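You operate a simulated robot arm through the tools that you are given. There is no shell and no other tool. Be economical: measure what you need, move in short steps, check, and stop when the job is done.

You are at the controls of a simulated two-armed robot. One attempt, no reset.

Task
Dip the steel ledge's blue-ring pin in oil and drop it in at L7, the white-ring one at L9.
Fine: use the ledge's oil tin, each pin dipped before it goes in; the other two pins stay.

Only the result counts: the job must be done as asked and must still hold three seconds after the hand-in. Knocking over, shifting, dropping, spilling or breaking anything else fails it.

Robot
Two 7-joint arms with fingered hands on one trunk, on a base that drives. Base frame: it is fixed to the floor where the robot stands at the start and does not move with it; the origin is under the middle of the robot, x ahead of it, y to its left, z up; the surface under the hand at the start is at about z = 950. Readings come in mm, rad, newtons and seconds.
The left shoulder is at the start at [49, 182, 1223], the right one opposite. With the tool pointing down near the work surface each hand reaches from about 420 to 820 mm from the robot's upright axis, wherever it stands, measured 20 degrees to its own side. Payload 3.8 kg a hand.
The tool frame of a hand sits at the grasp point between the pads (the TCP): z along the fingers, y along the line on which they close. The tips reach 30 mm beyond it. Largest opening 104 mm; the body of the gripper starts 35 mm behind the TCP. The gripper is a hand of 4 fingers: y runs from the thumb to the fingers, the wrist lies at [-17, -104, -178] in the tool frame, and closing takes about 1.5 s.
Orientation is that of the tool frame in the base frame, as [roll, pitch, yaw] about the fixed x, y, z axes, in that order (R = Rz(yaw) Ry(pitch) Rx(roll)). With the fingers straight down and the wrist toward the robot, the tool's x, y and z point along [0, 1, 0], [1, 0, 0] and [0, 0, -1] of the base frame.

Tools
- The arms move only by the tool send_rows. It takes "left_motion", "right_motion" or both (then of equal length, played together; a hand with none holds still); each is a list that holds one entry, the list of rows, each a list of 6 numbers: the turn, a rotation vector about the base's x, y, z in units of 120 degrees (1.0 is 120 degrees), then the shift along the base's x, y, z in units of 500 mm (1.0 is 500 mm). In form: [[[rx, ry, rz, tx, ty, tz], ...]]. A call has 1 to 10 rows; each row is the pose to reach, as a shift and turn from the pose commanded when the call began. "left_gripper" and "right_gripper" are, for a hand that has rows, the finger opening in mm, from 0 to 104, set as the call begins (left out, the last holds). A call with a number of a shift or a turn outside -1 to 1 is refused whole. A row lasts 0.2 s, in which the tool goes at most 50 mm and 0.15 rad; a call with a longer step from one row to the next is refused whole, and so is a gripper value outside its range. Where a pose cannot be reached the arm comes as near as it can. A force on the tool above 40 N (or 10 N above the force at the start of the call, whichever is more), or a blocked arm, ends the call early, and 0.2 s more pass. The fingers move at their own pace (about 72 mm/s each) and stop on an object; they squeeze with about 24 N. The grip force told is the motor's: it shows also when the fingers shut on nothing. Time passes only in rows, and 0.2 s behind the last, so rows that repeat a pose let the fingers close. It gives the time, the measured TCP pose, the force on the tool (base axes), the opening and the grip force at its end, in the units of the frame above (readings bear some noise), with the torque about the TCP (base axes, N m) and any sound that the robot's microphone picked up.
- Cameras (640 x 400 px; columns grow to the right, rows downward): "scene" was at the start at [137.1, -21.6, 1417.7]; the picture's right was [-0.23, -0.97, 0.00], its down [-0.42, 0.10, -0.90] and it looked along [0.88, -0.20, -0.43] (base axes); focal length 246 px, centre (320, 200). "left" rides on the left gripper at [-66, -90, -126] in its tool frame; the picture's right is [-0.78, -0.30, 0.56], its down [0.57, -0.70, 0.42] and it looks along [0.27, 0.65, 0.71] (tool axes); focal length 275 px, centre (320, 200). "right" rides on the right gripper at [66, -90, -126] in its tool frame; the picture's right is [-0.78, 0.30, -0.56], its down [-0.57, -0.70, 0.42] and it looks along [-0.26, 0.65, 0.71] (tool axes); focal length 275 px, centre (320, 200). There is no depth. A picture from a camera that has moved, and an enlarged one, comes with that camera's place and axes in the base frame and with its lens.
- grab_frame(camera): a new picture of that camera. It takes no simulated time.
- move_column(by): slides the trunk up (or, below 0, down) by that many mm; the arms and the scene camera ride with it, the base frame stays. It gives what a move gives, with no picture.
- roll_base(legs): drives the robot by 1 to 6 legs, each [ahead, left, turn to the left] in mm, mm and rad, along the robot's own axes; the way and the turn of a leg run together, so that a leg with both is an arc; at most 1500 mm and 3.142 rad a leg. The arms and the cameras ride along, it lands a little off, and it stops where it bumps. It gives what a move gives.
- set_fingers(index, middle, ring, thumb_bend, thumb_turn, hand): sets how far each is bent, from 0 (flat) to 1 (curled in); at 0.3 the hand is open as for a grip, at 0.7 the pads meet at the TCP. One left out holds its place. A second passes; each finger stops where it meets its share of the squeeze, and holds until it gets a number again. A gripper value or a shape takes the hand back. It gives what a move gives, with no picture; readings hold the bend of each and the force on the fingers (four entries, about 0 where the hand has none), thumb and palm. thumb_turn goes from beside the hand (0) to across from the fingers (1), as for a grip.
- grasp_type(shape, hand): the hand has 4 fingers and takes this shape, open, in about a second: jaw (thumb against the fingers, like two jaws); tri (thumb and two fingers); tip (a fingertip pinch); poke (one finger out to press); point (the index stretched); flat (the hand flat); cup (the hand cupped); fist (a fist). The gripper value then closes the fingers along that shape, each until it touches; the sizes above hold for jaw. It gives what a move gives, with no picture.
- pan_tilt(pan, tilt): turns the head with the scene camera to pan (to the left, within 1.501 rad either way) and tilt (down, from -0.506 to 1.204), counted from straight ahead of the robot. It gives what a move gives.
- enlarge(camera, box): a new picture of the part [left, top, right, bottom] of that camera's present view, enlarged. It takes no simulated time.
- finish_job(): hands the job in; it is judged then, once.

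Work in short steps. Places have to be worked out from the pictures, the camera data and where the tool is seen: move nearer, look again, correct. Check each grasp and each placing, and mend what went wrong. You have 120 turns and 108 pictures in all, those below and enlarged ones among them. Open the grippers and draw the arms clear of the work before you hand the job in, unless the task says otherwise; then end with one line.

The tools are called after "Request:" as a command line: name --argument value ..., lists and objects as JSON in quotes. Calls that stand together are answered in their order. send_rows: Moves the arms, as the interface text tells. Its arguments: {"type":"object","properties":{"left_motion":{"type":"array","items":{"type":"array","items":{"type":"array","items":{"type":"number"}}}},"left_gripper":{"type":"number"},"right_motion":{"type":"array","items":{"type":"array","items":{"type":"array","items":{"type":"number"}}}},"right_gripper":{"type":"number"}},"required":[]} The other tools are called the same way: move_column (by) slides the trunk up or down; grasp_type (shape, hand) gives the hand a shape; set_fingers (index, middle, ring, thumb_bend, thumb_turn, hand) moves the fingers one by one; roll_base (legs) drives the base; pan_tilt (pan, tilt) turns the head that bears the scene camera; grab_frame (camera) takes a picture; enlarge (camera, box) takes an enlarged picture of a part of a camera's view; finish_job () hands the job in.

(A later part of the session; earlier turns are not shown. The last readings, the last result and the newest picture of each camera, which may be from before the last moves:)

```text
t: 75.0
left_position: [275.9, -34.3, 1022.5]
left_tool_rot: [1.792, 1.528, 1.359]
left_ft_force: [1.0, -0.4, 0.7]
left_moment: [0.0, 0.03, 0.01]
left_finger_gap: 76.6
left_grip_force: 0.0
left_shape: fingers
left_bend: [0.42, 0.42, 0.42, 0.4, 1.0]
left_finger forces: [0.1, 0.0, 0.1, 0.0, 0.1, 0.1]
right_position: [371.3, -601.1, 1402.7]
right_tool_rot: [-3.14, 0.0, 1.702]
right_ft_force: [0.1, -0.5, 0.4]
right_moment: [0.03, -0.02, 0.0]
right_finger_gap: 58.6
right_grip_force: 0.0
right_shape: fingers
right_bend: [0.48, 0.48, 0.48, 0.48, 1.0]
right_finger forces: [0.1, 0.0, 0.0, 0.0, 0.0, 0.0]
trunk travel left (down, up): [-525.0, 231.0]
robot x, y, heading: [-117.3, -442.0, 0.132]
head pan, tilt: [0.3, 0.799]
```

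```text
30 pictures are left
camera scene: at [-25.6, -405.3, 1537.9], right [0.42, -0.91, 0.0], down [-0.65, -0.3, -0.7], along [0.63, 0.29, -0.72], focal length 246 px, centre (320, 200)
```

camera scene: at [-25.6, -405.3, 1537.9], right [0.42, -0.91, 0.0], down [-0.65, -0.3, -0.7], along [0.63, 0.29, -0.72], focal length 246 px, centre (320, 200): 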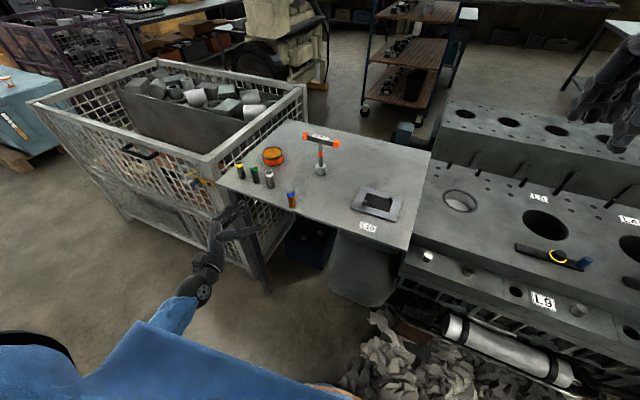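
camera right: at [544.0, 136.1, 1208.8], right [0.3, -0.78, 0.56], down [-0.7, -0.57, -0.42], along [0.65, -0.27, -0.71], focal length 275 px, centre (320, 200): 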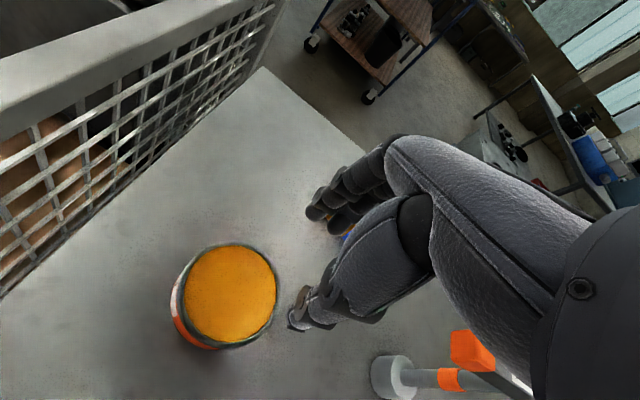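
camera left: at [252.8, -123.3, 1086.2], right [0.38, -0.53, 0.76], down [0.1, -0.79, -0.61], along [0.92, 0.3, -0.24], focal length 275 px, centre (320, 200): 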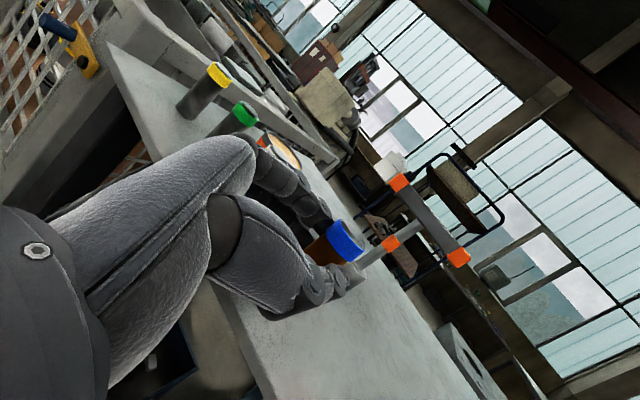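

Blue stands upright at the front edge. I raise the left hand out of the way, square the robot up, and drive left so the right hand can take blue from the top.

Request:
send_rows --left_motion '[[[0, 0, 0, -0.01, 0.0, 0.08], [0, 0, 0, -0.01, 0.0, 0.17], [0, 0, 0, -0.01, 0.02, 0.26], [0, 0, 0, -0.01, 0.05, 0.35], [0, 0, 0, -0.01, 0.08, 0.44], [0, 0, 0, -0.01, 0.12, 0.52], [0, 0, 0, -0.01, 0.16, 0.6]]]'

Request:
roll_base --legs '[[0, 0, -0.13], [0, 240, 0]]'

Request:
pan_tilt --pan 0.0 --tilt 0.8

Request:
grab_frame --camera "scene"

```text
t: 76.6
left_position: [268.3, 48.2, 1318.7]
left_tool_rot: [1.832, 1.529, 1.399]
left_ft_force: [-0.5, -0.6, 0.4]
left_moment: [0.05, -0.04, -0.01]
left_finger_gap: 76.5
left_grip_force: 0.1
left_shape: fingers
left_bend: [0.42, 0.42, 0.42, 0.4, 1.0]
left_finger forces: [0.0, 0.1, 0.1, 0.1, 0.0, 0.0]
right_position: [373.4, -600.0, 1402.1]
right_tool_rot: [3.141, 0.002, 1.704]
right_ft_force: [0.3, 0.0, 0.3]
right_moment: [-0.02, 0.0, 0.0]
right_finger_gap: 58.9
right_grip_force: 0.2
right_shape: fingers
right_bend: [0.48, 0.48, 0.48, 0.48, 1.0]
right_finger forces: [0.0, 0.0, 0.1, 0.0, 0.1, 0.0]
trunk travel left (down, up): [-525.0, 231.0]
robot x, y, heading: [-118.8, -442.2, 0.131]
head pan, tilt: [0.3, 0.799]
```

```text
t: 79.0
left_position: [330.8, 238.2, 1317.9]
left_tool_rot: [1.807, 1.527, 1.242]
left_ft_force: [0.2, 0.0, 0.2]
left_moment: [-0.01, -0.01, -0.04]
left_finger_gap: 76.5
left_grip_force: 0.0
left_shape: fingers
left_bend: [0.42, 0.42, 0.42, 0.4, 1.0]
left_finger forces: [0.1, 0.0, 0.0, 0.0, 0.1, 0.0]
right_position: [346.0, -417.4, 1402.2]
right_tool_rot: [-3.141, 0.003, 1.567]
right_ft_force: [-0.2, 0.4, -0.4]
right_moment: [0.05, -0.02, 0.0]
right_finger_gap: 58.8
right_grip_force: 0.1
right_shape: fingers
right_bend: [0.48, 0.48, 0.48, 0.48, 1.0]
right_finger forces: [0.0, 0.0, 0.0, 0.0, 0.0, 0.0]
trunk travel left (down, up): [-525.0, 231.0]
robot x, y, heading: [-116.5, -195.0, -0.009]
head pan, tilt: [0.3, 0.799]
```

```text
t: 79.8
left_position: [331.6, 236.5, 1319.2]
left_tool_rot: [1.801, 1.527, 1.235]
left_ft_force: [-0.1, 0.6, 0.4]
left_moment: [0.0, -0.03, 0.01]
left_finger_gap: 76.6
left_grip_force: 0.0
left_shape: fingers
left_bend: [0.42, 0.42, 0.42, 0.4, 1.0]
left_finger forces: [0.0, 0.1, 0.0, 0.0, 0.1, 0.0]
right_position: [345.6, -419.9, 1402.2]
right_tool_rot: [3.141, -0.001, 1.568]
right_ft_force: [0.8, 0.1, 0.5]
right_moment: [0.03, -0.03, -0.01]
right_finger_gap: 58.6
right_grip_force: 0.1
right_shape: fingers
right_bend: [0.48, 0.48, 0.48, 0.48, 1.0]
right_finger forces: [0.0, 0.0, 0.0, 0.1, 0.1, 0.0]
trunk travel left (down, up): [-525.0, 231.0]
robot x, y, heading: [-115.4, -195.1, -0.005]
head pan, tilt: [0.0, 0.799]
```

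```text
29 pictures are left
camera scene: at [-16.8, -196.7, 1537.8], right [0.0, -1.0, 0.0], down [-0.72, 0.0, -0.7], along [0.7, 0.0, -0.72], focal length 246 px, centre (320, 200)
```

scene: 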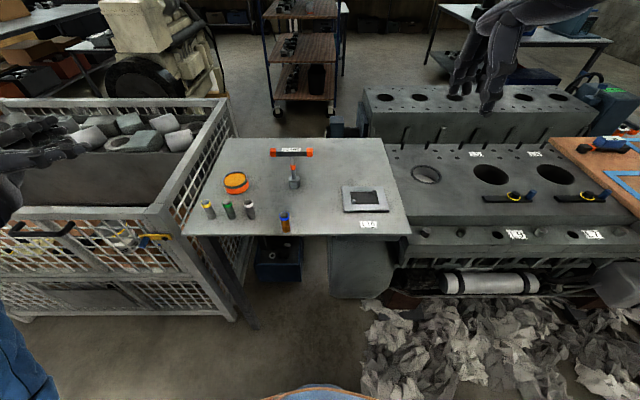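

Blue is at about (423,-98). I bring the right hand above it, open.

Request:
send_rows --right_motion '[[[0, 0, 0, 0.016, 0.0636, -0.0584], [0, 0, 0, 0.031, 0.127, -0.117], [0, 0, 0, 0.047, 0.191, -0.175], [0, 0, 0, 0.062, 0.254, -0.234], [0, 0, 0, 0.078, 0.318, -0.292], [0, 0, 0, 0.094, 0.382, -0.35], [0, 0, 0, 0.109, 0.445, -0.409], [0, 0, 0, 0.125, 0.509, -0.467], [0, 0, 0, 0.14, 0.572, -0.526], [0, 0, 0, 0.156, 0.636, -0.584]]]' --right_gripper 90

Request:
grab_frame --camera "right"

```text
t: 82.0
left_position: [331.6, 237.8, 1318.3]
left_tool_rot: [1.806, 1.528, 1.241]
left_ft_force: [0.9, -0.5, -0.7]
left_moment: [0.0, -0.01, -0.01]
left_finger_gap: 76.8
left_grip_force: 0.1
left_shape: fingers
left_bend: [0.42, 0.42, 0.42, 0.4, 1.0]
left_finger forces: [0.1, 0.0, 0.1, 0.1, 0.0, 0.1]
right_position: [423.5, -101.7, 1112.7]
right_tool_rot: [3.14, 0.003, 1.566]
right_ft_force: [0.0, 1.0, -0.4]
right_moment: [0.01, 0.02, 0.02]
right_finger_gap: 90.1
right_grip_force: 0.0
right_shape: jaw
right_bend: [0.28, 0.33, 0.3, 0.37, 0.98]
right_finger forces: [0.0, 0.1, 0.0, 0.0, 0.1, 0.0]
trunk travel left (down, up): [-525.0, 231.0]
robot x, y, heading: [-110.5, -193.2, 0.0]
head pan, tilt: [0.0, 0.799]
```

```text
28 pictures are left
camera right: at [334.7, -35.3, 1236.9], right [0.29, -0.78, 0.56], down [-0.7, -0.57, -0.42], along [0.65, -0.27, -0.71], focal length 275 px, centre (320, 200)
```

right: 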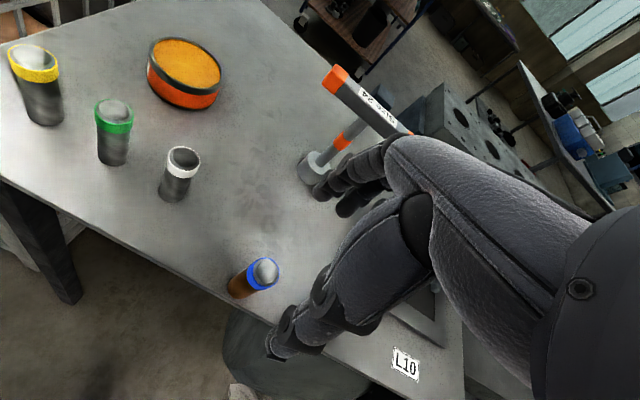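

Pin is at (428,-97), with its top at only ≈1020 (length 70), so earlier grips were too high. I descend to z 1008, aligned 4 mm to -y, and close.

Request:
send_rows --right_motion '[[[0, 0, 0, 0.01, 0.001, -0.07], [0, 0, 0, 0.01, 0.001, -0.14], [0, 0, 0, 0.01, 0.001, -0.18], [0, 0, 0, 0.01, 0.001, -0.208]]]'

Request:
send_rows --right_motion '[[[0, 0, 0, 0, 0, 0], [0, 0, 0, 0, 0, 0], [0, 0, 0, 0, 0, 0], [0, 0, 0, 0, 0, 0], [0, 0, 0, 0, 0, 0], [0, 0, 0, 0, 0, 0], [0, 0, 0, 0, 0, 0], [0, 0, 0, 0, 0, 0]]]' --right_gripper 5

Request:
enlarge --camera "right" --box '[210, 170, 400, 345]'

Request:
enlarge --camera "scene" --box '[190, 160, 350, 260]'

```text
t: 83.0
left_position: [330.9, 236.3, 1319.3]
left_tool_rot: [1.813, 1.528, 1.246]
left_ft_force: [-0.3, 0.8, -0.1]
left_moment: [0.01, -0.03, -0.02]
left_finger_gap: 76.3
left_grip_force: 0.0
left_shape: fingers
left_bend: [0.42, 0.42, 0.42, 0.4, 1.0]
left_finger forces: [0.0, 0.0, 0.1, 0.0, 0.0, 0.0]
right_position: [430.0, -100.5, 1006.9]
right_tool_rot: [3.141, -0.001, 1.565]
right_ft_force: [0.7, -0.3, -0.4]
right_moment: [0.05, 0.0, 0.02]
right_finger_gap: 89.7
right_grip_force: 0.0
right_shape: jaw
right_bend: [0.28, 0.33, 0.3, 0.37, 0.98]
right_finger forces: [0.0, 0.0, 0.0, 0.1, 0.0, 0.0]
trunk travel left (down, up): [-525.0, 231.0]
robot x, y, heading: [-118.2, -193.6, -0.005]
head pan, tilt: [0.0, 0.799]
```

```text
t: 84.8
left_position: [330.6, 236.5, 1318.5]
left_tool_rot: [1.799, 1.527, 1.234]
left_ft_force: [-0.1, 0.2, -0.5]
left_moment: [-0.02, 0.03, -0.01]
left_finger_gap: 76.5
left_grip_force: 0.1
left_shape: fingers
left_bend: [0.42, 0.42, 0.42, 0.4, 1.0]
left_finger forces: [0.0, 0.1, 0.0, 0.0, 0.0, 0.1]
right_position: [428.9, -101.4, 1006.6]
right_tool_rot: [-3.141, 0.0, 1.567]
right_ft_force: [-0.2, -0.2, -0.1]
right_moment: [0.05, -0.04, -0.02]
right_finger_gap: 14.6
right_grip_force: 23.7
right_shape: jaw
right_bend: [0.73, 0.68, 0.7, 0.75, 1.0]
right_finger forces: [14.1, 5.4, 0.1, 0.1, 19.8, 0.0]
trunk travel left (down, up): [-525.0, 231.0]
robot x, y, heading: [-115.2, -195.8, -0.008]
head pan, tilt: [0.0, 0.799]
```

```text
2.29 times, centred on (305, 258) of right
camera zoom: at [340.6, -35.5, 1130.6], right [0.29, -0.78, 0.56], down [-0.7, -0.57, -0.42], along [0.65, -0.27, -0.71], focal length 629 px, centre (354, 69)
```

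zoom: 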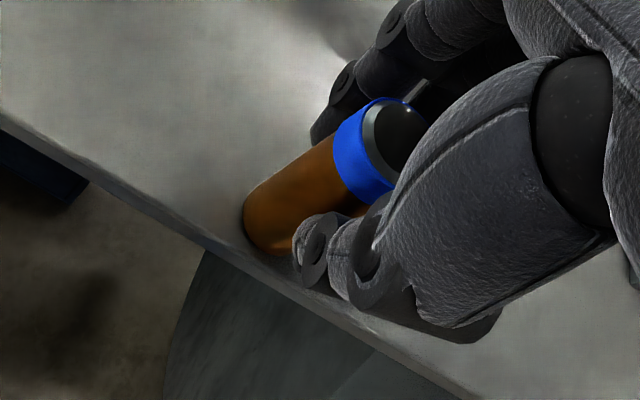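

```text
4.00 times, centred on (270, 210) of scene
camera zoom: at [-16.7, -196.1, 1537.8], right [0.0, -1.0, 0.0], down [-0.72, 0.0, -0.7], along [0.7, 0.0, -0.72], focal length 985 px, centre (520, 160)
```

zoom: 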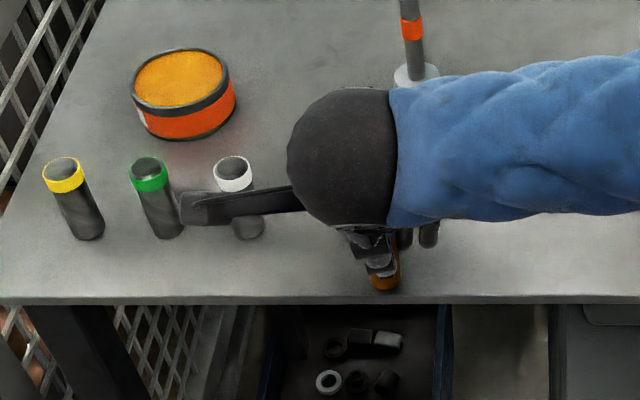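

Grip by index, middle and thumb, now 12 mm below the pin's top. I lift and check its tilt.

Request:
send_rows --right_motion '[[[0, 0, 0, 0, 0, 0.01], [0, 0, 0, 0, 0, 0.04], [0, 0, 0, 0, 0, 0.12], [0, 0, 0, 0, 0, 0.2]]]'

Request:
enlarge --camera "scene" --box '[190, 160, 350, 260]'

Request:
enlarge --camera "right" --box '[210, 170, 400, 345]'

```text
t: 85.8
left_position: [331.2, 236.6, 1318.0]
left_tool_rot: [1.796, 1.528, 1.23]
left_ft_force: [-0.3, 0.4, -0.2]
left_moment: [0.03, 0.0, 0.02]
left_finger_gap: 76.6
left_grip_force: 0.1
left_shape: fingers
left_bend: [0.42, 0.42, 0.42, 0.4, 1.0]
left_finger forces: [0.0, 0.1, 0.0, 0.0, 0.0, 0.1]
right_position: [429.9, -101.4, 1108.4]
right_tool_rot: [-3.14, 0.0, 1.568]
right_ft_force: [-0.7, 0.9, -2.4]
right_moment: [-0.01, 0.0, 0.03]
right_finger_gap: 14.5
right_grip_force: 24.5
right_shape: jaw
right_bend: [0.73, 0.68, 0.7, 0.75, 1.0]
right_finger forces: [14.3, 5.5, 0.0, 0.0, 19.6, 0.0]
trunk travel left (down, up): [-525.0, 231.0]
robot x, y, heading: [-113.4, -192.2, -0.003]
head pan, tilt: [0.0, 0.799]
```

```text
4.00 times, centred on (270, 210) of scene
camera zoom: at [-17.1, -196.0, 1537.9], right [0.0, -1.0, 0.0], down [-0.72, 0.0, -0.7], along [0.7, 0.0, -0.72], focal length 985 px, centre (520, 160)
```

zoom: 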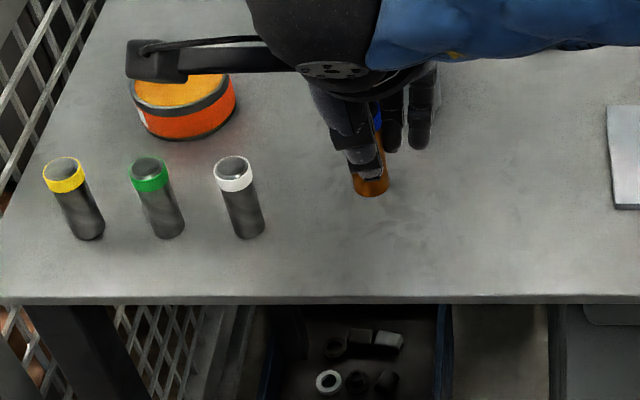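

```text
2.29 times, centred on (305, 258) of right
camera zoom: at [340.9, -35.7, 1231.5], right [0.29, -0.78, 0.56], down [-0.7, -0.57, -0.42], along [0.65, -0.27, -0.71], focal length 629 px, centre (354, 69)
```

zoom: 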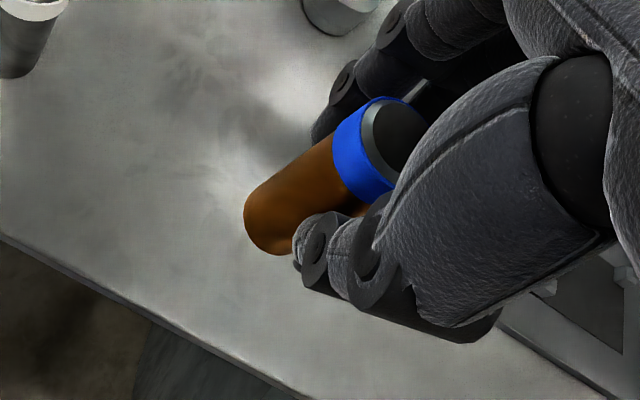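

The blue pin hangs vertical within 2°, at TCP+(0,4). I raise it, back the robot off a bit (rags on the floor) and drive right toward L7.

Request:
send_rows --right_motion '[[[0, 0, 0, 0, -0.05, 0.08], [0, 0, 0, 0, -0.1, 0.16], [0, 0, 0, 0, -0.15, 0.22], [0, 0, 0, 0, -0.22, 0.26], [0, 0, 0, 0, -0.3, 0.28]]]'

Request:
roll_base --legs '[[-85, 0, 0], [0, -640, 0.005]]'

Request:
pan_tilt --pan -0.1 --tilt 0.75

Request:
grab_frame --camera "scene"

```text
t: 87.0
left_position: [331.0, 235.5, 1320.0]
left_tool_rot: [1.815, 1.525, 1.25]
left_ft_force: [0.2, 0.0, 0.1]
left_moment: [0.0, 0.01, 0.01]
left_finger_gap: 76.4
left_grip_force: 0.0
left_shape: fingers
left_bend: [0.42, 0.42, 0.42, 0.4, 1.0]
left_finger forces: [0.0, 0.1, 0.0, 0.0, 0.0, 0.1]
right_position: [428.7, -253.5, 1244.5]
right_tool_rot: [-3.14, 0.0, 1.568]
right_ft_force: [-0.5, -0.2, -1.6]
right_moment: [0.01, -0.03, -0.01]
right_finger_gap: 14.2
right_grip_force: 24.3
right_shape: jaw
right_bend: [0.73, 0.68, 0.7, 0.75, 1.0]
right_finger forces: [14.4, 5.8, 0.0, 0.0, 19.4, 0.0]
trunk travel left (down, up): [-525.0, 231.0]
robot x, y, heading: [-117.5, -195.0, -0.004]
head pan, tilt: [0.0, 0.799]
```

```text
t: 91.3
left_position: [243.6, -409.3, 1318.4]
left_tool_rot: [1.826, 1.527, 1.266]
left_ft_force: [-0.2, -0.5, -1.2]
left_moment: [-0.03, -0.02, 0.03]
left_finger_gap: 76.7
left_grip_force: 0.0
left_shape: fingers
left_bend: [0.42, 0.42, 0.42, 0.4, 1.0]
left_finger forces: [0.1, 0.0, 0.0, 0.0, 0.1, 0.1]
right_position: [345.6, -898.2, 1244.0]
right_tool_rot: [-3.141, -0.002, 1.575]
right_ft_force: [0.7, 0.3, -1.8]
right_moment: [-0.03, -0.02, -0.02]
right_finger_gap: 14.3
right_grip_force: 24.2
right_shape: jaw
right_bend: [0.73, 0.68, 0.7, 0.75, 1.0]
right_finger forces: [14.5, 5.6, 0.1, 0.1, 19.4, 0.1]
trunk travel left (down, up): [-525.0, 231.0]
robot x, y, heading: [-200.5, -845.0, -0.001]
head pan, tilt: [0.0, 0.799]
```

```text
t: 92.0
left_position: [243.5, -409.1, 1318.1]
left_tool_rot: [1.819, 1.527, 1.259]
left_ft_force: [-0.1, -0.7, -0.6]
left_moment: [0.0, -0.03, -0.02]
left_finger_gap: 76.6
left_grip_force: 0.1
left_shape: fingers
left_bend: [0.42, 0.42, 0.42, 0.4, 1.0]
left_finger forces: [0.0, 0.0, 0.1, 0.0, 0.1, 0.0]
right_position: [344.2, -899.6, 1243.7]
right_tool_rot: [-3.14, 0.0, 1.575]
right_ft_force: [0.3, 0.0, -1.6]
right_moment: [-0.02, 0.02, -0.03]
right_finger_gap: 14.3
right_grip_force: 24.2
right_shape: jaw
right_bend: [0.73, 0.68, 0.7, 0.75, 1.0]
right_finger forces: [14.5, 5.7, 0.1, 0.0, 19.5, 0.0]
trunk travel left (down, up): [-525.0, 231.0]
robot x, y, heading: [-201.4, -842.8, 0.004]
head pan, tilt: [-0.099, 0.75]
```

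```text
23 pictures are left
camera scene: at [-99.4, -852.5, 1541.8], right [-0.1, -1.0, 0.0], down [-0.68, 0.07, -0.73], along [0.73, -0.07, -0.68], focal length 246 px, centre (320, 200)
```

scene: 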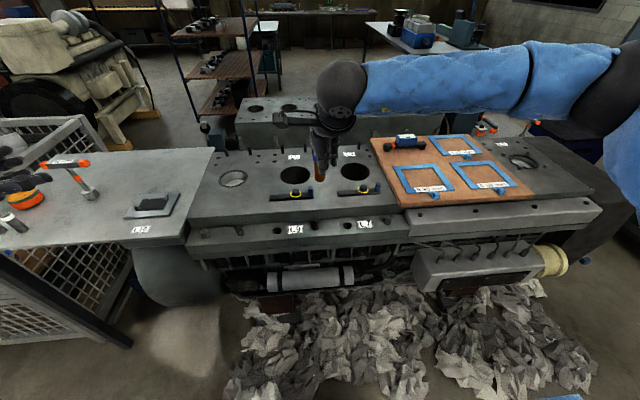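

I zoom on the flange to locate the L7 and L9 holes from here.

Request:
enlarge --camera "scene" --box '[260, 190, 400, 260]'

```text
4.57 times, centred on (330, 225) of scene
camera zoom: at [-99.4, -852.5, 1541.8], right [-0.1, -1.0, 0.0], down [-0.68, 0.07, -0.73], along [0.73, -0.07, -0.68], focal length 1125 px, centre (274, 86)
```

zoom: 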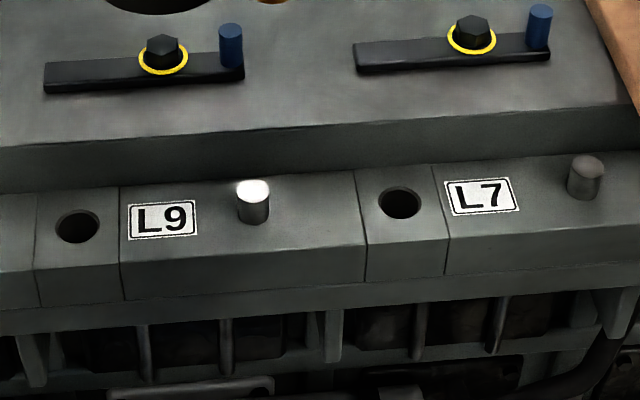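

L7 hole ≈(440,-998), L9 hole ≈(441,-760), flange z≈912. I bring the blue pin above L7, with its bottom ~100 mm above, and look with the wrist camera.

Request:
send_rows --right_motion '[[[0, 0, 0, 0.035, -0.035, -0.05], [0, 0, 0, 0.07, -0.07, -0.1], [0, 0, 0, 0.105, -0.105, -0.16], [0, 0, 0, 0.14, -0.14, -0.22], [0, 0, 0, 0.17, -0.175, -0.28], [0, 0, 0, 0.192, -0.204, -0.338]]]'

Request:
grab_frame --camera "right"

Request:
enlarge --camera "scene" --box '[260, 150, 400, 260]'

```text
t: 93.4
left_position: [244.4, -409.9, 1319.1]
left_tool_rot: [1.845, 1.526, 1.286]
left_ft_force: [1.2, 0.1, -0.7]
left_moment: [0.02, -0.01, 0.04]
left_finger_gap: 76.4
left_grip_force: 0.0
left_shape: fingers
left_bend: [0.42, 0.42, 0.42, 0.4, 1.0]
left_finger forces: [0.1, 0.1, 0.1, 0.0, 0.0, 0.0]
right_position: [441.0, -998.6, 1076.5]
right_tool_rot: [-3.141, 0.0, 1.575]
right_ft_force: [0.4, -0.2, -2.2]
right_moment: [0.0, -0.01, -0.02]
right_finger_gap: 14.2
right_grip_force: 23.1
right_shape: jaw
right_bend: [0.73, 0.68, 0.7, 0.75, 1.0]
right_finger forces: [14.5, 5.4, 0.1, 0.0, 19.1, 0.1]
trunk travel left (down, up): [-525.0, 231.0]
robot x, y, heading: [-199.7, -842.8, 0.005]
head pan, tilt: [-0.099, 0.75]
```

```text
21 pictures are left
camera right: at [352.1, -934.3, 1199.7], right [0.3, -0.77, 0.56], down [-0.7, -0.58, -0.42], along [0.65, -0.26, -0.71], focal length 275 px, centre (320, 200)
```

right: 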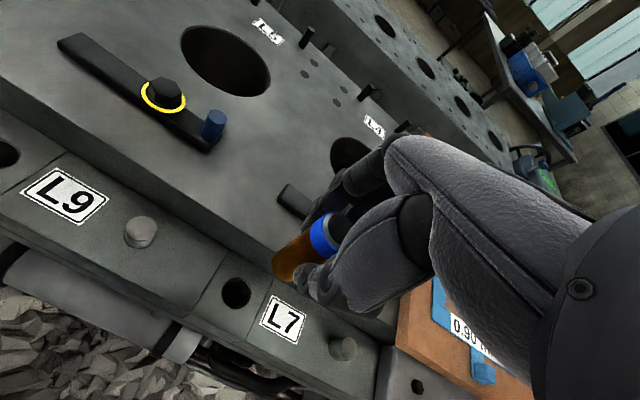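

```text
3.64 times, centred on (330, 205) of scene
camera zoom: at [-98.7, -853.0, 1541.8], right [-0.1, -1.0, 0.0], down [-0.68, 0.07, -0.73], along [0.73, -0.07, -0.68], focal length 895 px, centre (284, 182)
```

zoom: 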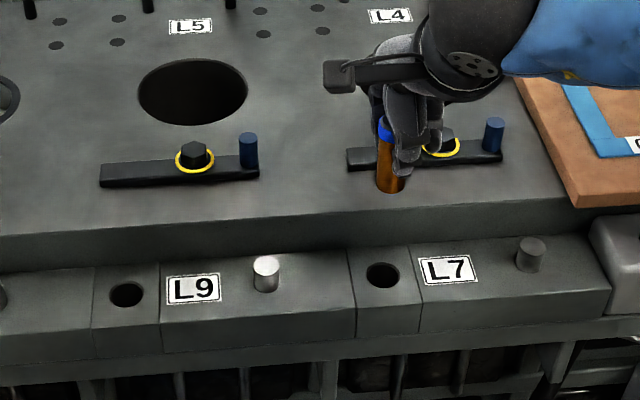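

Both cameras put the L7 hole near (444,-998). I lower the pin to ~20 mm above the flange (shift +2 in x) and compare again.

Request:
send_rows --right_motion '[[[0, 0, 0, 0.002, 0, -0.06], [0, 0, 0, 0.004, 0, -0.12], [0, 0, 0, 0.004, 0, -0.16], [0, 0, 0, 0.004, 0, -0.182]]]'

Request:
enlarge --camera "right" --box '[210, 190, 370, 330]'

Request:
enlarge --camera "scene" --box '[310, 170, 390, 240]'

```text
t: 94.4
left_position: [244.5, -407.6, 1318.6]
left_tool_rot: [1.792, 1.529, 1.233]
left_ft_force: [-0.5, 0.2, -0.1]
left_moment: [-0.01, -0.01, 0.01]
left_finger_gap: 76.2
left_grip_force: 0.0
left_shape: fingers
left_bend: [0.42, 0.42, 0.42, 0.4, 1.0]
left_finger forces: [0.0, 0.0, 0.0, 0.1, 0.0, 0.1]
right_position: [443.1, -998.8, 983.3]
right_tool_rot: [-3.14, 0.002, 1.573]
right_ft_force: [-0.6, 0.5, -1.3]
right_moment: [0.01, -0.01, 0.0]
right_finger_gap: 14.2
right_grip_force: 24.0
right_shape: jaw
right_bend: [0.73, 0.68, 0.7, 0.75, 1.0]
right_finger forces: [14.5, 5.2, 0.0, 0.0, 18.9, 0.1]
trunk travel left (down, up): [-525.0, 231.0]
robot x, y, heading: [-206.8, -841.6, 0.003]
head pan, tilt: [-0.099, 0.75]
```

```text
2.86 times, centred on (290, 260) of right
camera zoom: at [353.3, -934.4, 1107.5], right [0.3, -0.77, 0.56], down [-0.7, -0.57, -0.42], along [0.65, -0.26, -0.71], focal length 786 px, centre (406, 29)
```

zoom: 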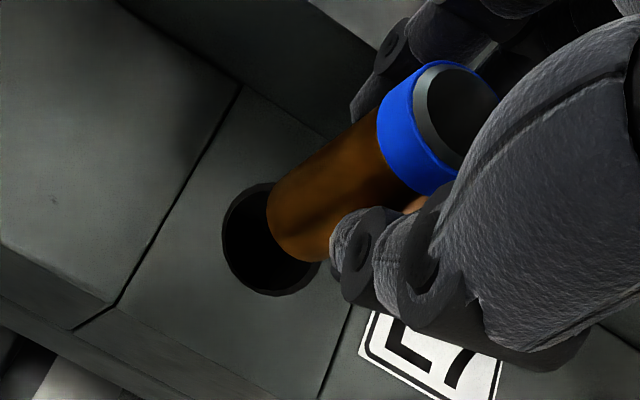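

```text
5.71 times, centred on (350, 205) of scene
camera zoom: at [-99.1, -852.4, 1541.8], right [-0.1, -1.0, 0.0], down [-0.68, 0.07, -0.73], along [0.73, -0.07, -0.68], focal length 1407 px, centre (149, 171)
```

zoom: 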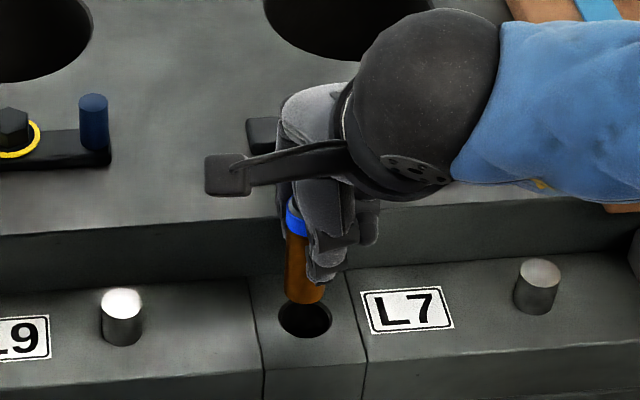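

Very close alignment in y; x uncertain by a few mm. I lower 12 mm more and compare again.

Request:
send_rows --right_motion '[[[0, 0, 0, 0, 0, -0.012], [0, 0, 0, 0, 0, -0.024], [0, 0, 0, 0, 0, -0.024]]]'

Request:
enlarge --camera "right" --box '[230, 210, 330, 298]'

Request:
enlarge --camera "scene" --box '[330, 195, 370, 235]'

```text
t: 95.2
left_position: [243.4, -409.9, 1318.8]
left_tool_rot: [1.773, 1.528, 1.215]
left_ft_force: [-0.7, 0.1, -1.0]
left_moment: [0.01, 0.02, -0.01]
left_finger_gap: 76.6
left_grip_force: 0.1
left_shape: fingers
left_bend: [0.42, 0.42, 0.42, 0.4, 1.0]
left_finger forces: [0.1, 0.1, 0.1, 0.0, 0.0, 0.0]
right_position: [442.3, -998.4, 972.5]
right_tool_rot: [-3.141, 0.001, 1.573]
right_ft_force: [0.6, 1.2, -1.7]
right_moment: [-0.01, 0.03, -0.03]
right_finger_gap: 14.3
right_grip_force: 23.9
right_shape: jaw
right_bend: [0.73, 0.68, 0.7, 0.75, 1.0]
right_finger forces: [14.5, 5.2, 0.0, 0.0, 18.8, 0.0]
trunk travel left (down, up): [-525.0, 231.0]
robot x, y, heading: [-200.1, -843.1, 0.002]
head pan, tilt: [-0.099, 0.75]
```

```text
4.55 times, centred on (280, 254) of right
camera zoom: at [353.1, -933.8, 1096.8], right [0.3, -0.77, 0.56], down [-0.7, -0.57, -0.42], along [0.65, -0.26, -0.71], focal length 1251 px, centre (502, -46)
```

zoom: 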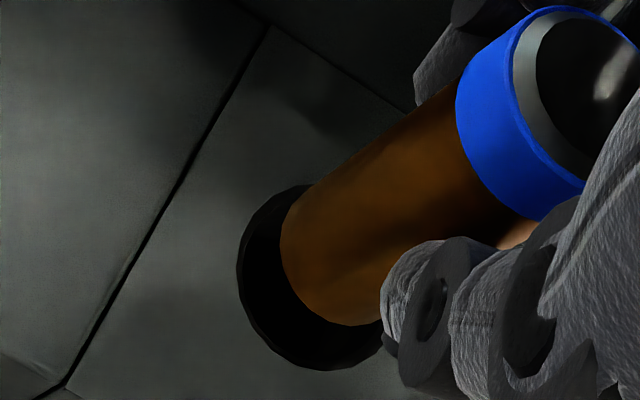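

```text
10.00 times, centred on (350, 215) of scene
camera zoom: at [-99.3, -852.5, 1541.8], right [-0.1, -1.0, 0.0], down [-0.68, 0.07, -0.73], along [0.73, -0.07, -0.68], focal length 2462 px, centre (20, 50)
```

zoom: 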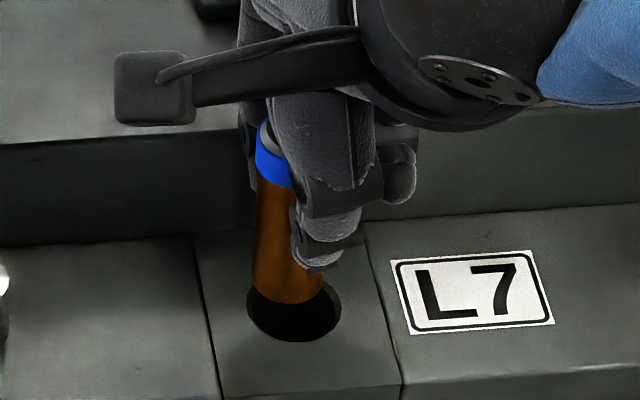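

Comparison suggests the pin is ~5 mm too far in x (and maybe 1 mm in +y). I shift -5 x, -1 y and look.

Request:
send_rows --right_motion '[[[0, 0, 0, -0.01, -0.002, 0], [0, 0, 0, -0.01, -0.002, 0]]]'

Request:
enlarge --camera "right" --box '[230, 210, 330, 298]'

Request:
enlarge --camera "scene" --box '[330, 195, 370, 235]'

```text
t: 95.8
left_position: [244.3, -409.2, 1318.8]
left_tool_rot: [1.787, 1.528, 1.229]
left_ft_force: [-0.1, -0.4, 0.2]
left_moment: [0.01, 0.0, -0.01]
left_finger_gap: 76.5
left_grip_force: 0.0
left_shape: fingers
left_bend: [0.42, 0.42, 0.42, 0.4, 1.0]
left_finger forces: [0.1, 0.0, 0.0, 0.0, 0.0, 0.0]
right_position: [436.6, -1001.0, 972.3]
right_tool_rot: [-3.139, 0.001, 1.574]
right_ft_force: [0.0, 0.4, -2.4]
right_moment: [-0.01, 0.0, 0.0]
right_finger_gap: 14.4
right_grip_force: 24.1
right_shape: jaw
right_bend: [0.73, 0.68, 0.7, 0.75, 1.0]
right_finger forces: [14.5, 5.2, 0.1, 0.0, 18.9, 0.1]
trunk travel left (down, up): [-525.0, 231.0]
robot x, y, heading: [-200.4, -844.1, 0.002]
head pan, tilt: [-0.099, 0.75]
```

```text
4.55 times, centred on (280, 254) of right
camera zoom: at [347.6, -935.4, 1096.9], right [0.3, -0.77, 0.56], down [-0.7, -0.57, -0.42], along [0.65, -0.26, -0.71], focal length 1251 px, centre (502, -46)
```

zoom: 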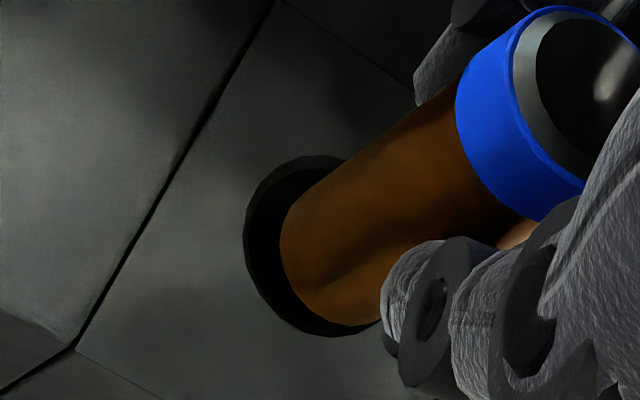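

```text
10.00 times, centred on (350, 215) of scene
camera zoom: at [-99.1, -852.2, 1541.8], right [-0.1, -1.0, 0.0], down [-0.68, 0.07, -0.73], along [0.73, -0.07, -0.68], focal length 2462 px, centre (20, 50)
```

zoom: 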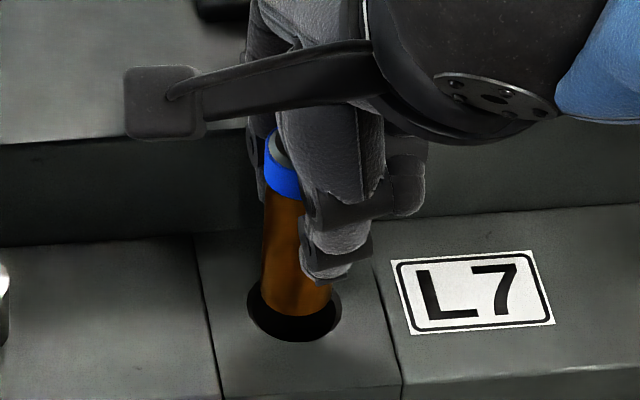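

The two views differ by ~5 mm in x; I take the middle (+2.5 mm) and lower in small steps, watching the force.

Request:
send_rows --right_motion '[[[0, 0, 0, 0.005, 0, 0], [0, 0, 0, 0.005, 0, -0.006], [0, 0, 0, 0.005, 0, -0.01]]]'

Request:
send_rows --right_motion '[[[0, 0, 0, 0, 0, -0.004], [0, 0, 0, 0, 0, -0.008]]]'

```text
t: 96.6
left_position: [244.2, -408.5, 1318.7]
left_tool_rot: [1.828, 1.526, 1.27]
left_ft_force: [0.0, 0.4, -0.4]
left_moment: [0.0, 0.03, -0.01]
left_finger_gap: 76.6
left_grip_force: 0.1
left_shape: fingers
left_bend: [0.42, 0.42, 0.42, 0.4, 1.0]
left_finger forces: [0.0, 0.1, 0.1, 0.0, 0.0, 0.1]
right_position: [439.9, -1000.8, 968.3]
right_tool_rot: [-3.14, -0.001, 1.573]
right_ft_force: [0.7, 0.0, -1.9]
right_moment: [-0.03, -0.01, -0.01]
right_finger_gap: 13.7
right_grip_force: 23.9
right_shape: jaw
right_bend: [0.73, 0.68, 0.7, 0.75, 1.0]
right_finger forces: [14.5, 5.3, 0.0, 0.0, 18.8, 0.0]
trunk travel left (down, up): [-525.0, 231.0]
robot x, y, heading: [-203.2, -845.1, 0.005]
head pan, tilt: [-0.099, 0.75]
```

```text
t: 97.2
left_position: [243.0, -408.7, 1316.7]
left_tool_rot: [1.846, 1.527, 1.288]
left_ft_force: [-0.3, 0.3, 0.4]
left_moment: [-0.01, 0.05, 0.0]
left_finger_gap: 76.9
left_grip_force: 0.1
left_shape: fingers
left_bend: [0.42, 0.42, 0.42, 0.4, 1.0]
left_finger forces: [0.0, 0.0, 0.0, 0.0, 0.1, 0.0]
right_position: [440.1, -1001.2, 963.7]
right_tool_rot: [-3.141, -0.001, 1.574]
right_ft_force: [-0.2, 0.4, -2.7]
right_moment: [-0.03, 0.0, -0.01]
right_finger_gap: 14.1
right_grip_force: 24.1
right_shape: jaw
right_bend: [0.73, 0.68, 0.7, 0.75, 1.0]
right_finger forces: [14.4, 5.1, 0.1, 0.1, 18.8, 0.0]
trunk travel left (down, up): [-525.0, 231.0]
robot x, y, heading: [-198.5, -843.3, 0.008]
head pan, tilt: [-0.099, 0.75]
```

No contact yet (pin bottom ≈907). I continue down 6 mm in two small steps.

Request:
send_rows --right_motion '[[[0, 0, 0, 0, 0, -0.004], [0, 0, 0, 0, 0, -0.008]]]'

Request:
send_rows --right_motion '[[[0, 0, 0, 0, 0, -0.004], [0, 0, 0, 0, 0, -0.008]]]'

Request:
enlarge --camera "right" --box '[230, 210, 330, 298]'

```text
t: 97.8
left_position: [244.1, -409.5, 1318.1]
left_tool_rot: [1.823, 1.527, 1.263]
left_ft_force: [0.2, -0.1, 0.3]
left_moment: [-0.01, 0.03, 0.0]
left_finger_gap: 76.5
left_grip_force: 0.1
left_shape: fingers
left_bend: [0.42, 0.42, 0.42, 0.4, 1.0]
left_finger forces: [0.1, 0.1, 0.0, 0.0, 0.0, 0.0]
right_position: [440.8, -1000.5, 959.5]
right_tool_rot: [-3.141, 0.0, 1.571]
right_ft_force: [0.6, -0.9, -2.1]
right_moment: [-0.03, 0.04, -0.01]
right_finger_gap: 14.0
right_grip_force: 24.3
right_shape: jaw
right_bend: [0.73, 0.68, 0.7, 0.75, 1.0]
right_finger forces: [14.5, 5.1, 0.1, 0.0, 18.8, 0.0]
trunk travel left (down, up): [-525.0, 231.0]
robot x, y, heading: [-201.8, -846.7, 0.005]
head pan, tilt: [-0.099, 0.75]
```

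```text
t: 98.4
left_position: [245.0, -408.9, 1317.8]
left_tool_rot: [1.777, 1.529, 1.218]
left_ft_force: [-0.1, 0.4, 1.2]
left_moment: [0.03, 0.02, 0.0]
left_finger_gap: 76.4
left_grip_force: 0.0
left_shape: fingers
left_bend: [0.42, 0.42, 0.42, 0.4, 1.0]
left_finger forces: [0.0, 0.0, 0.0, 0.0, 0.1, 0.1]
right_position: [441.0, -1001.6, 955.9]
right_tool_rot: [-3.142, -0.001, 1.575]
right_ft_force: [0.8, 0.1, -1.5]
right_moment: [-0.03, 0.01, 0.01]
right_finger_gap: 14.0
right_grip_force: 24.1
right_shape: jaw
right_bend: [0.73, 0.68, 0.7, 0.75, 1.0]
right_finger forces: [14.8, 5.1, 0.1, 0.0, 18.8, 0.0]
trunk travel left (down, up): [-525.0, 231.0]
robot x, y, heading: [-198.5, -845.4, 0.002]
head pan, tilt: [-0.099, 0.75]
```

```text
4.55 times, centred on (280, 254) of right
camera zoom: at [351.7, -935.6, 1079.8], right [0.3, -0.77, 0.56], down [-0.7, -0.57, -0.42], along [0.65, -0.26, -0.71], focal length 1251 px, centre (502, -46)
```

zoom: 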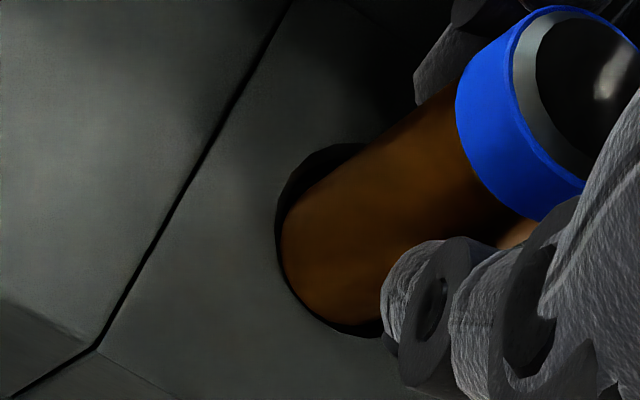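

No force yet, pin bottom is about at rim level; the wrist view says move +3 x, -2.5 y. I correct and lower 4 mm, then check.

Request:
send_rows --right_motion '[[[0, 0, 0, 0.006, -0.005, 0.004], [0, 0, 0, 0.006, -0.005, 0], [0, 0, 0, 0.006, -0.005, -0.004], [0, 0, 0, 0.006, -0.005, -0.008]]]'

Request:
enlarge --camera "right" --box '[230, 210, 330, 298]'

```text
t: 99.4
left_position: [244.4, -408.9, 1318.4]
left_tool_rot: [1.811, 1.528, 1.253]
left_ft_force: [0.1, -0.1, 0.6]
left_moment: [0.02, -0.03, -0.01]
left_finger_gap: 76.5
left_grip_force: 0.0
left_shape: fingers
left_bend: [0.42, 0.42, 0.42, 0.4, 1.0]
left_finger forces: [0.0, 0.0, 0.0, 0.0, 0.1, 0.1]
right_position: [444.1, -1003.2, 950.4]
right_tool_rot: [-3.141, 0.0, 1.574]
right_ft_force: [-0.5, 0.0, -1.9]
right_moment: [-0.02, -0.01, -0.01]
right_finger_gap: 14.2
right_grip_force: 24.3
right_shape: jaw
right_bend: [0.73, 0.68, 0.7, 0.75, 1.0]
right_finger forces: [14.5, 5.7, 0.0, 0.0, 18.8, 0.1]
trunk travel left (down, up): [-525.0, 231.0]
robot x, y, heading: [-196.8, -846.0, 0.007]
head pan, tilt: [-0.099, 0.75]
```

```text
4.55 times, centred on (280, 254) of right
camera zoom: at [353.8, -937.9, 1075.0], right [0.3, -0.77, 0.56], down [-0.7, -0.57, -0.42], along [0.65, -0.26, -0.71], focal length 1251 px, centre (502, -46)
```

zoom: 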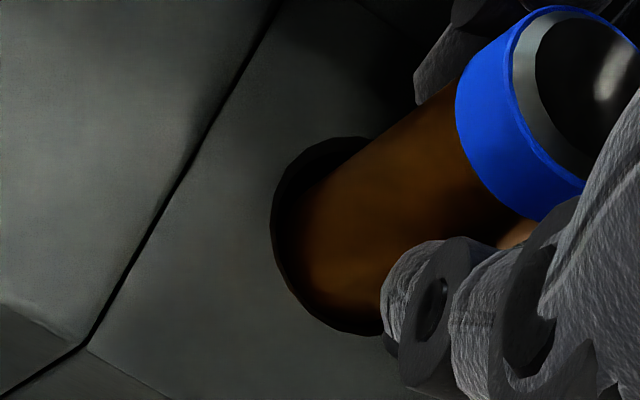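

The pin's end now seems inside the hole with no force. I continue lowering 8 mm in steps.

Request:
send_rows --right_motion '[[[0, 0, 0, 0, 0, -0.005], [0, 0, 0, 0, 0, -0.01]]]'

Request:
send_rows --right_motion '[[[0, 0, 0, 0, 0, -0.005], [0, 0, 0, 0, 0, -0.01]]]'

Request:
enlarge --camera "scene" --box '[330, 195, 370, 235]'

```text
t: 100.0
left_position: [242.9, -408.0, 1319.3]
left_tool_rot: [1.792, 1.528, 1.234]
left_ft_force: [-0.7, 0.5, 0.0]
left_moment: [0.0, 0.03, 0.02]
left_finger_gap: 76.5
left_grip_force: 0.0
left_shape: fingers
left_bend: [0.42, 0.42, 0.42, 0.4, 1.0]
left_finger forces: [0.0, 0.0, 0.1, 0.1, 0.0, 0.0]
right_position: [441.6, -1002.9, 947.6]
right_tool_rot: [3.139, 0.0, 1.575]
right_ft_force: [-3.9, -0.7, 6.8]
right_moment: [-0.13, -0.4, -0.09]
right_finger_gap: 13.6
right_grip_force: 23.8
right_shape: jaw
right_bend: [0.73, 0.69, 0.7, 0.75, 1.0]
right_finger forces: [14.4, 16.4, 0.0, 0.0, 18.2, 0.0]
trunk travel left (down, up): [-525.0, 231.0]
robot x, y, heading: [-197.5, -844.8, 0.002]
head pan, tilt: [-0.099, 0.75]
```

```text
t: 100.6
left_position: [239.7, -408.5, 1319.7]
left_tool_rot: [1.727, 1.527, 1.17]
left_ft_force: [-0.2, 0.1, 0.1]
left_moment: [0.02, 0.0, 0.0]
left_finger_gap: 76.5
left_grip_force: 0.0
left_shape: fingers
left_bend: [0.42, 0.42, 0.42, 0.4, 1.0]
left_finger forces: [0.1, 0.0, 0.1, 0.0, 0.1, 0.1]
right_position: [443.0, -1002.0, 944.6]
right_tool_rot: [3.135, -0.001, 1.575]
right_ft_force: [-9.6, -0.8, 19.9]
right_moment: [-0.27, -1.0, -0.12]
right_finger_gap: 13.2
right_grip_force: 23.9
right_shape: jaw
right_bend: [0.73, 0.7, 0.7, 0.75, 1.0]
right_finger forces: [14.4, 31.1, 0.0, 0.1, 18.0, 0.1]
trunk travel left (down, up): [-525.0, 231.0]
robot x, y, heading: [-200.7, -840.3, 0.001]
head pan, tilt: [-0.099, 0.75]
```

```text
10.00 times, centred on (350, 215) of scene
camera zoom: at [-103.7, -851.8, 1542.3], right [-0.1, -1.0, 0.0], down [-0.68, 0.07, -0.73], along [0.73, -0.07, -0.68], focal length 2462 px, centre (20, 50)
```

zoom: 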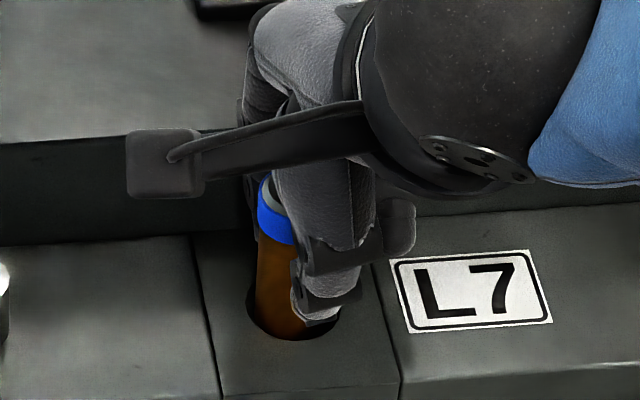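

The pin's end is in the hole; the 20 N is the middle finger's knuckle resting on the block's edge (x≈494). I raise 4 mm and release by opening mainly the thumb.

Request:
send_rows --right_motion '[[[0, 0, 0, 0, 0, 0.01], [0, 0, 0, 0, 0, 0.012]]]'

Request:
set_fingers --hand "right" --index 0.68 --middle 0.65 --thumb_bend 0.6

Request:
enlarge --camera "scene" --box '[330, 195, 370, 235]'

```text
t: 101.2
left_position: [244.0, -407.9, 1318.4]
left_tool_rot: [1.858, 1.529, 1.299]
left_ft_force: [-0.2, -0.7, -0.1]
left_moment: [0.01, 0.01, -0.01]
left_finger_gap: 76.2
left_grip_force: 0.1
left_shape: fingers
left_bend: [0.42, 0.42, 0.42, 0.4, 1.0]
left_finger forces: [0.1, 0.0, 0.1, 0.0, 0.0, 0.0]
right_position: [442.4, -1002.6, 947.2]
right_tool_rot: [-3.138, 0.001, 1.573]
right_ft_force: [-1.1, 3.7, 1.0]
right_moment: [-0.05, -0.28, 0.04]
right_finger_gap: 13.2
right_grip_force: 24.2
right_shape: jaw
right_bend: [0.73, 0.7, 0.7, 0.75, 1.0]
right_finger forces: [16.4, 11.9, 0.1, 0.0, 16.9, 0.1]
trunk travel left (down, up): [-525.0, 231.0]
robot x, y, heading: [-202.6, -843.9, 0.004]
head pan, tilt: [-0.099, 0.75]
```

```text
t: 102.2
left_position: [242.5, -409.1, 1317.1]
left_tool_rot: [1.827, 1.527, 1.271]
left_ft_force: [0.5, -0.5, 0.7]
left_moment: [0.0, -0.01, 0.02]
left_finger_gap: 76.7
left_grip_force: 0.1
left_shape: fingers
left_bend: [0.42, 0.42, 0.42, 0.4, 1.0]
left_finger forces: [0.1, 0.0, 0.1, 0.1, 0.0, 0.0]
right_position: [442.9, -1003.0, 947.6]
right_tool_rot: [3.141, 0.003, 1.573]
right_ft_force: [-6.6, 0.3, -1.4]
right_moment: [0.01, -0.14, -0.08]
right_finger_gap: 24.1
right_grip_force: 5.5
right_shape: fingers
right_bend: [0.64, 0.69, 0.7, 0.59, 1.0]
right_finger forces: [2.4, 7.3, 0.0, 0.0, 1.4, 0.1]
trunk travel left (down, up): [-525.0, 231.0]
robot x, y, heading: [-198.6, -839.2, 0.001]
head pan, tilt: [-0.099, 0.75]
```

```text
10.00 times, centred on (350, 215) of scene
camera zoom: at [-100.5, -852.4, 1541.9], right [-0.1, -1.0, 0.0], down [-0.68, 0.07, -0.73], along [0.73, -0.07, -0.68], focal length 2462 px, centre (20, 50)
```

zoom: 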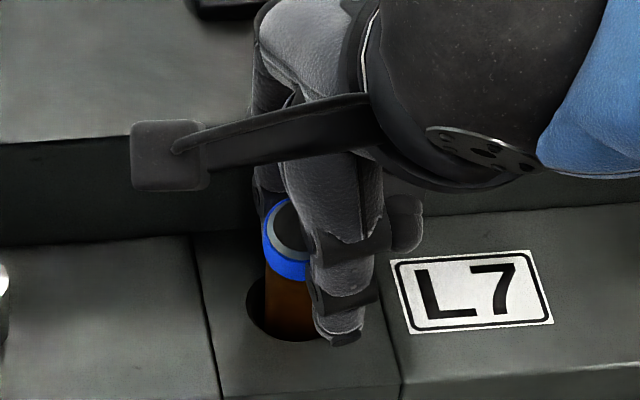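

The pin has begun to sink and is lightly held. I open the thumb further.

Request:
set_fingers --hand "right" --thumb_bend 0.45

Request:
enlarge --camera "scene" --box '[330, 195, 370, 235]'

```text
t: 103.2
left_position: [242.5, -409.2, 1319.0]
left_tool_rot: [1.798, 1.528, 1.24]
left_ft_force: [0.4, -0.8, 0.5]
left_moment: [0.01, -0.01, -0.04]
left_finger_gap: 76.5
left_grip_force: 0.0
left_shape: fingers
left_bend: [0.42, 0.42, 0.42, 0.4, 1.0]
left_finger forces: [0.0, 0.0, 0.0, 0.1, 0.0, 0.1]
right_position: [442.2, -1003.4, 949.0]
right_tool_rot: [3.14, 0.001, 1.574]
right_ft_force: [-3.8, -1.2, 3.4]
right_moment: [-0.03, -0.2, -0.14]
right_finger_gap: 39.9
right_grip_force: 4.7
right_shape: fingers
right_bend: [0.66, 0.69, 0.7, 0.45, 1.0]
right_finger forces: [1.9, 7.5, 0.0, 0.0, 0.0, 0.0]
trunk travel left (down, up): [-525.0, 231.0]
robot x, y, heading: [-199.4, -843.7, 0.006]
head pan, tilt: [-0.099, 0.75]
```

```text
10.00 times, centred on (350, 215) of scene
camera zoom: at [-100.7, -852.5, 1541.9], right [-0.1, -1.0, 0.0], down [-0.68, 0.07, -0.73], along [0.73, -0.07, -0.68], focal length 2462 px, centre (20, 50)
```

zoom: 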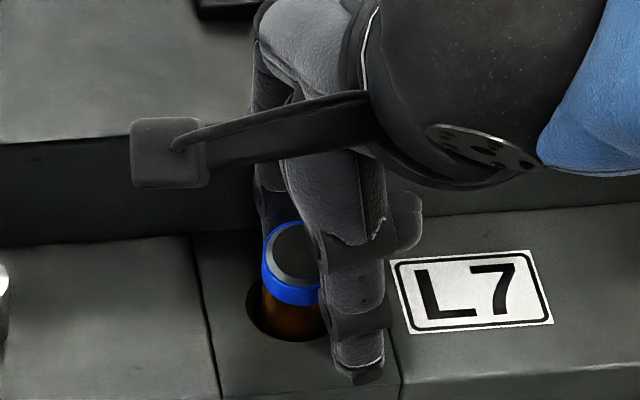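

The pin drops further as it's freed. I raise the hand straight up (light contact only) and open it, then check.

Request:
send_rows --right_motion '[[[0, 0, 0, -0.004, 0, 0.01], [0, 0, 0, -0.004, 0, 0.04], [0, 0, 0, -0.004, 0, 0.1], [0, 0, 0, -0.004, 0, 0.18], [0, 0, 0, -0.004, 0, 0.27]]]'

Request:
enlarge --camera "scene" --box '[260, 150, 400, 260]'

```text
t: 104.4
left_position: [242.9, -408.7, 1319.3]
left_tool_rot: [1.796, 1.528, 1.238]
left_ft_force: [-0.6, -0.2, -0.1]
left_moment: [0.0, 0.02, 0.03]
left_finger_gap: 76.7
left_grip_force: 0.1
left_shape: fingers
left_bend: [0.42, 0.42, 0.42, 0.4, 1.0]
left_finger forces: [0.1, 0.0, 0.0, 0.0, 0.0, 0.1]
right_position: [440.4, -1004.0, 1082.4]
right_tool_rot: [-3.14, 0.002, 1.573]
right_ft_force: [0.7, -0.4, -0.4]
right_moment: [0.02, 0.0, 0.0]
right_finger_gap: 37.1
right_grip_force: 0.1
right_shape: fingers
right_bend: [0.68, 0.65, 0.7, 0.45, 1.0]
right_finger forces: [0.0, 0.0, 0.1, 0.1, 0.0, 0.0]
trunk travel left (down, up): [-525.0, 231.0]
robot x, y, heading: [-203.2, -844.2, 0.005]
head pan, tilt: [-0.099, 0.75]
```

```text
3.64 times, centred on (330, 205) of scene
camera zoom: at [-100.0, -852.3, 1541.9], right [-0.1, -1.0, 0.0], down [-0.68, 0.07, -0.73], along [0.73, -0.07, -0.68], focal length 895 px, centre (284, 182)
```

zoom: 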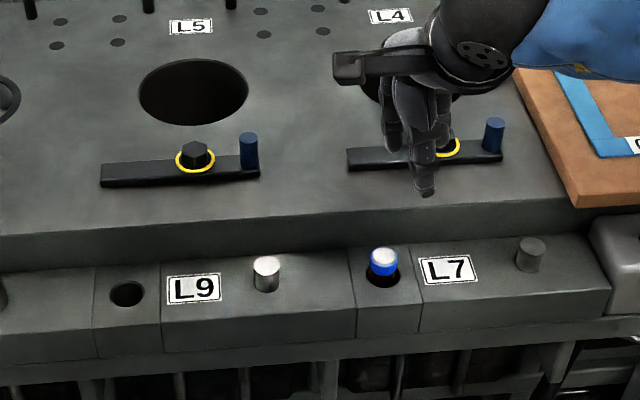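

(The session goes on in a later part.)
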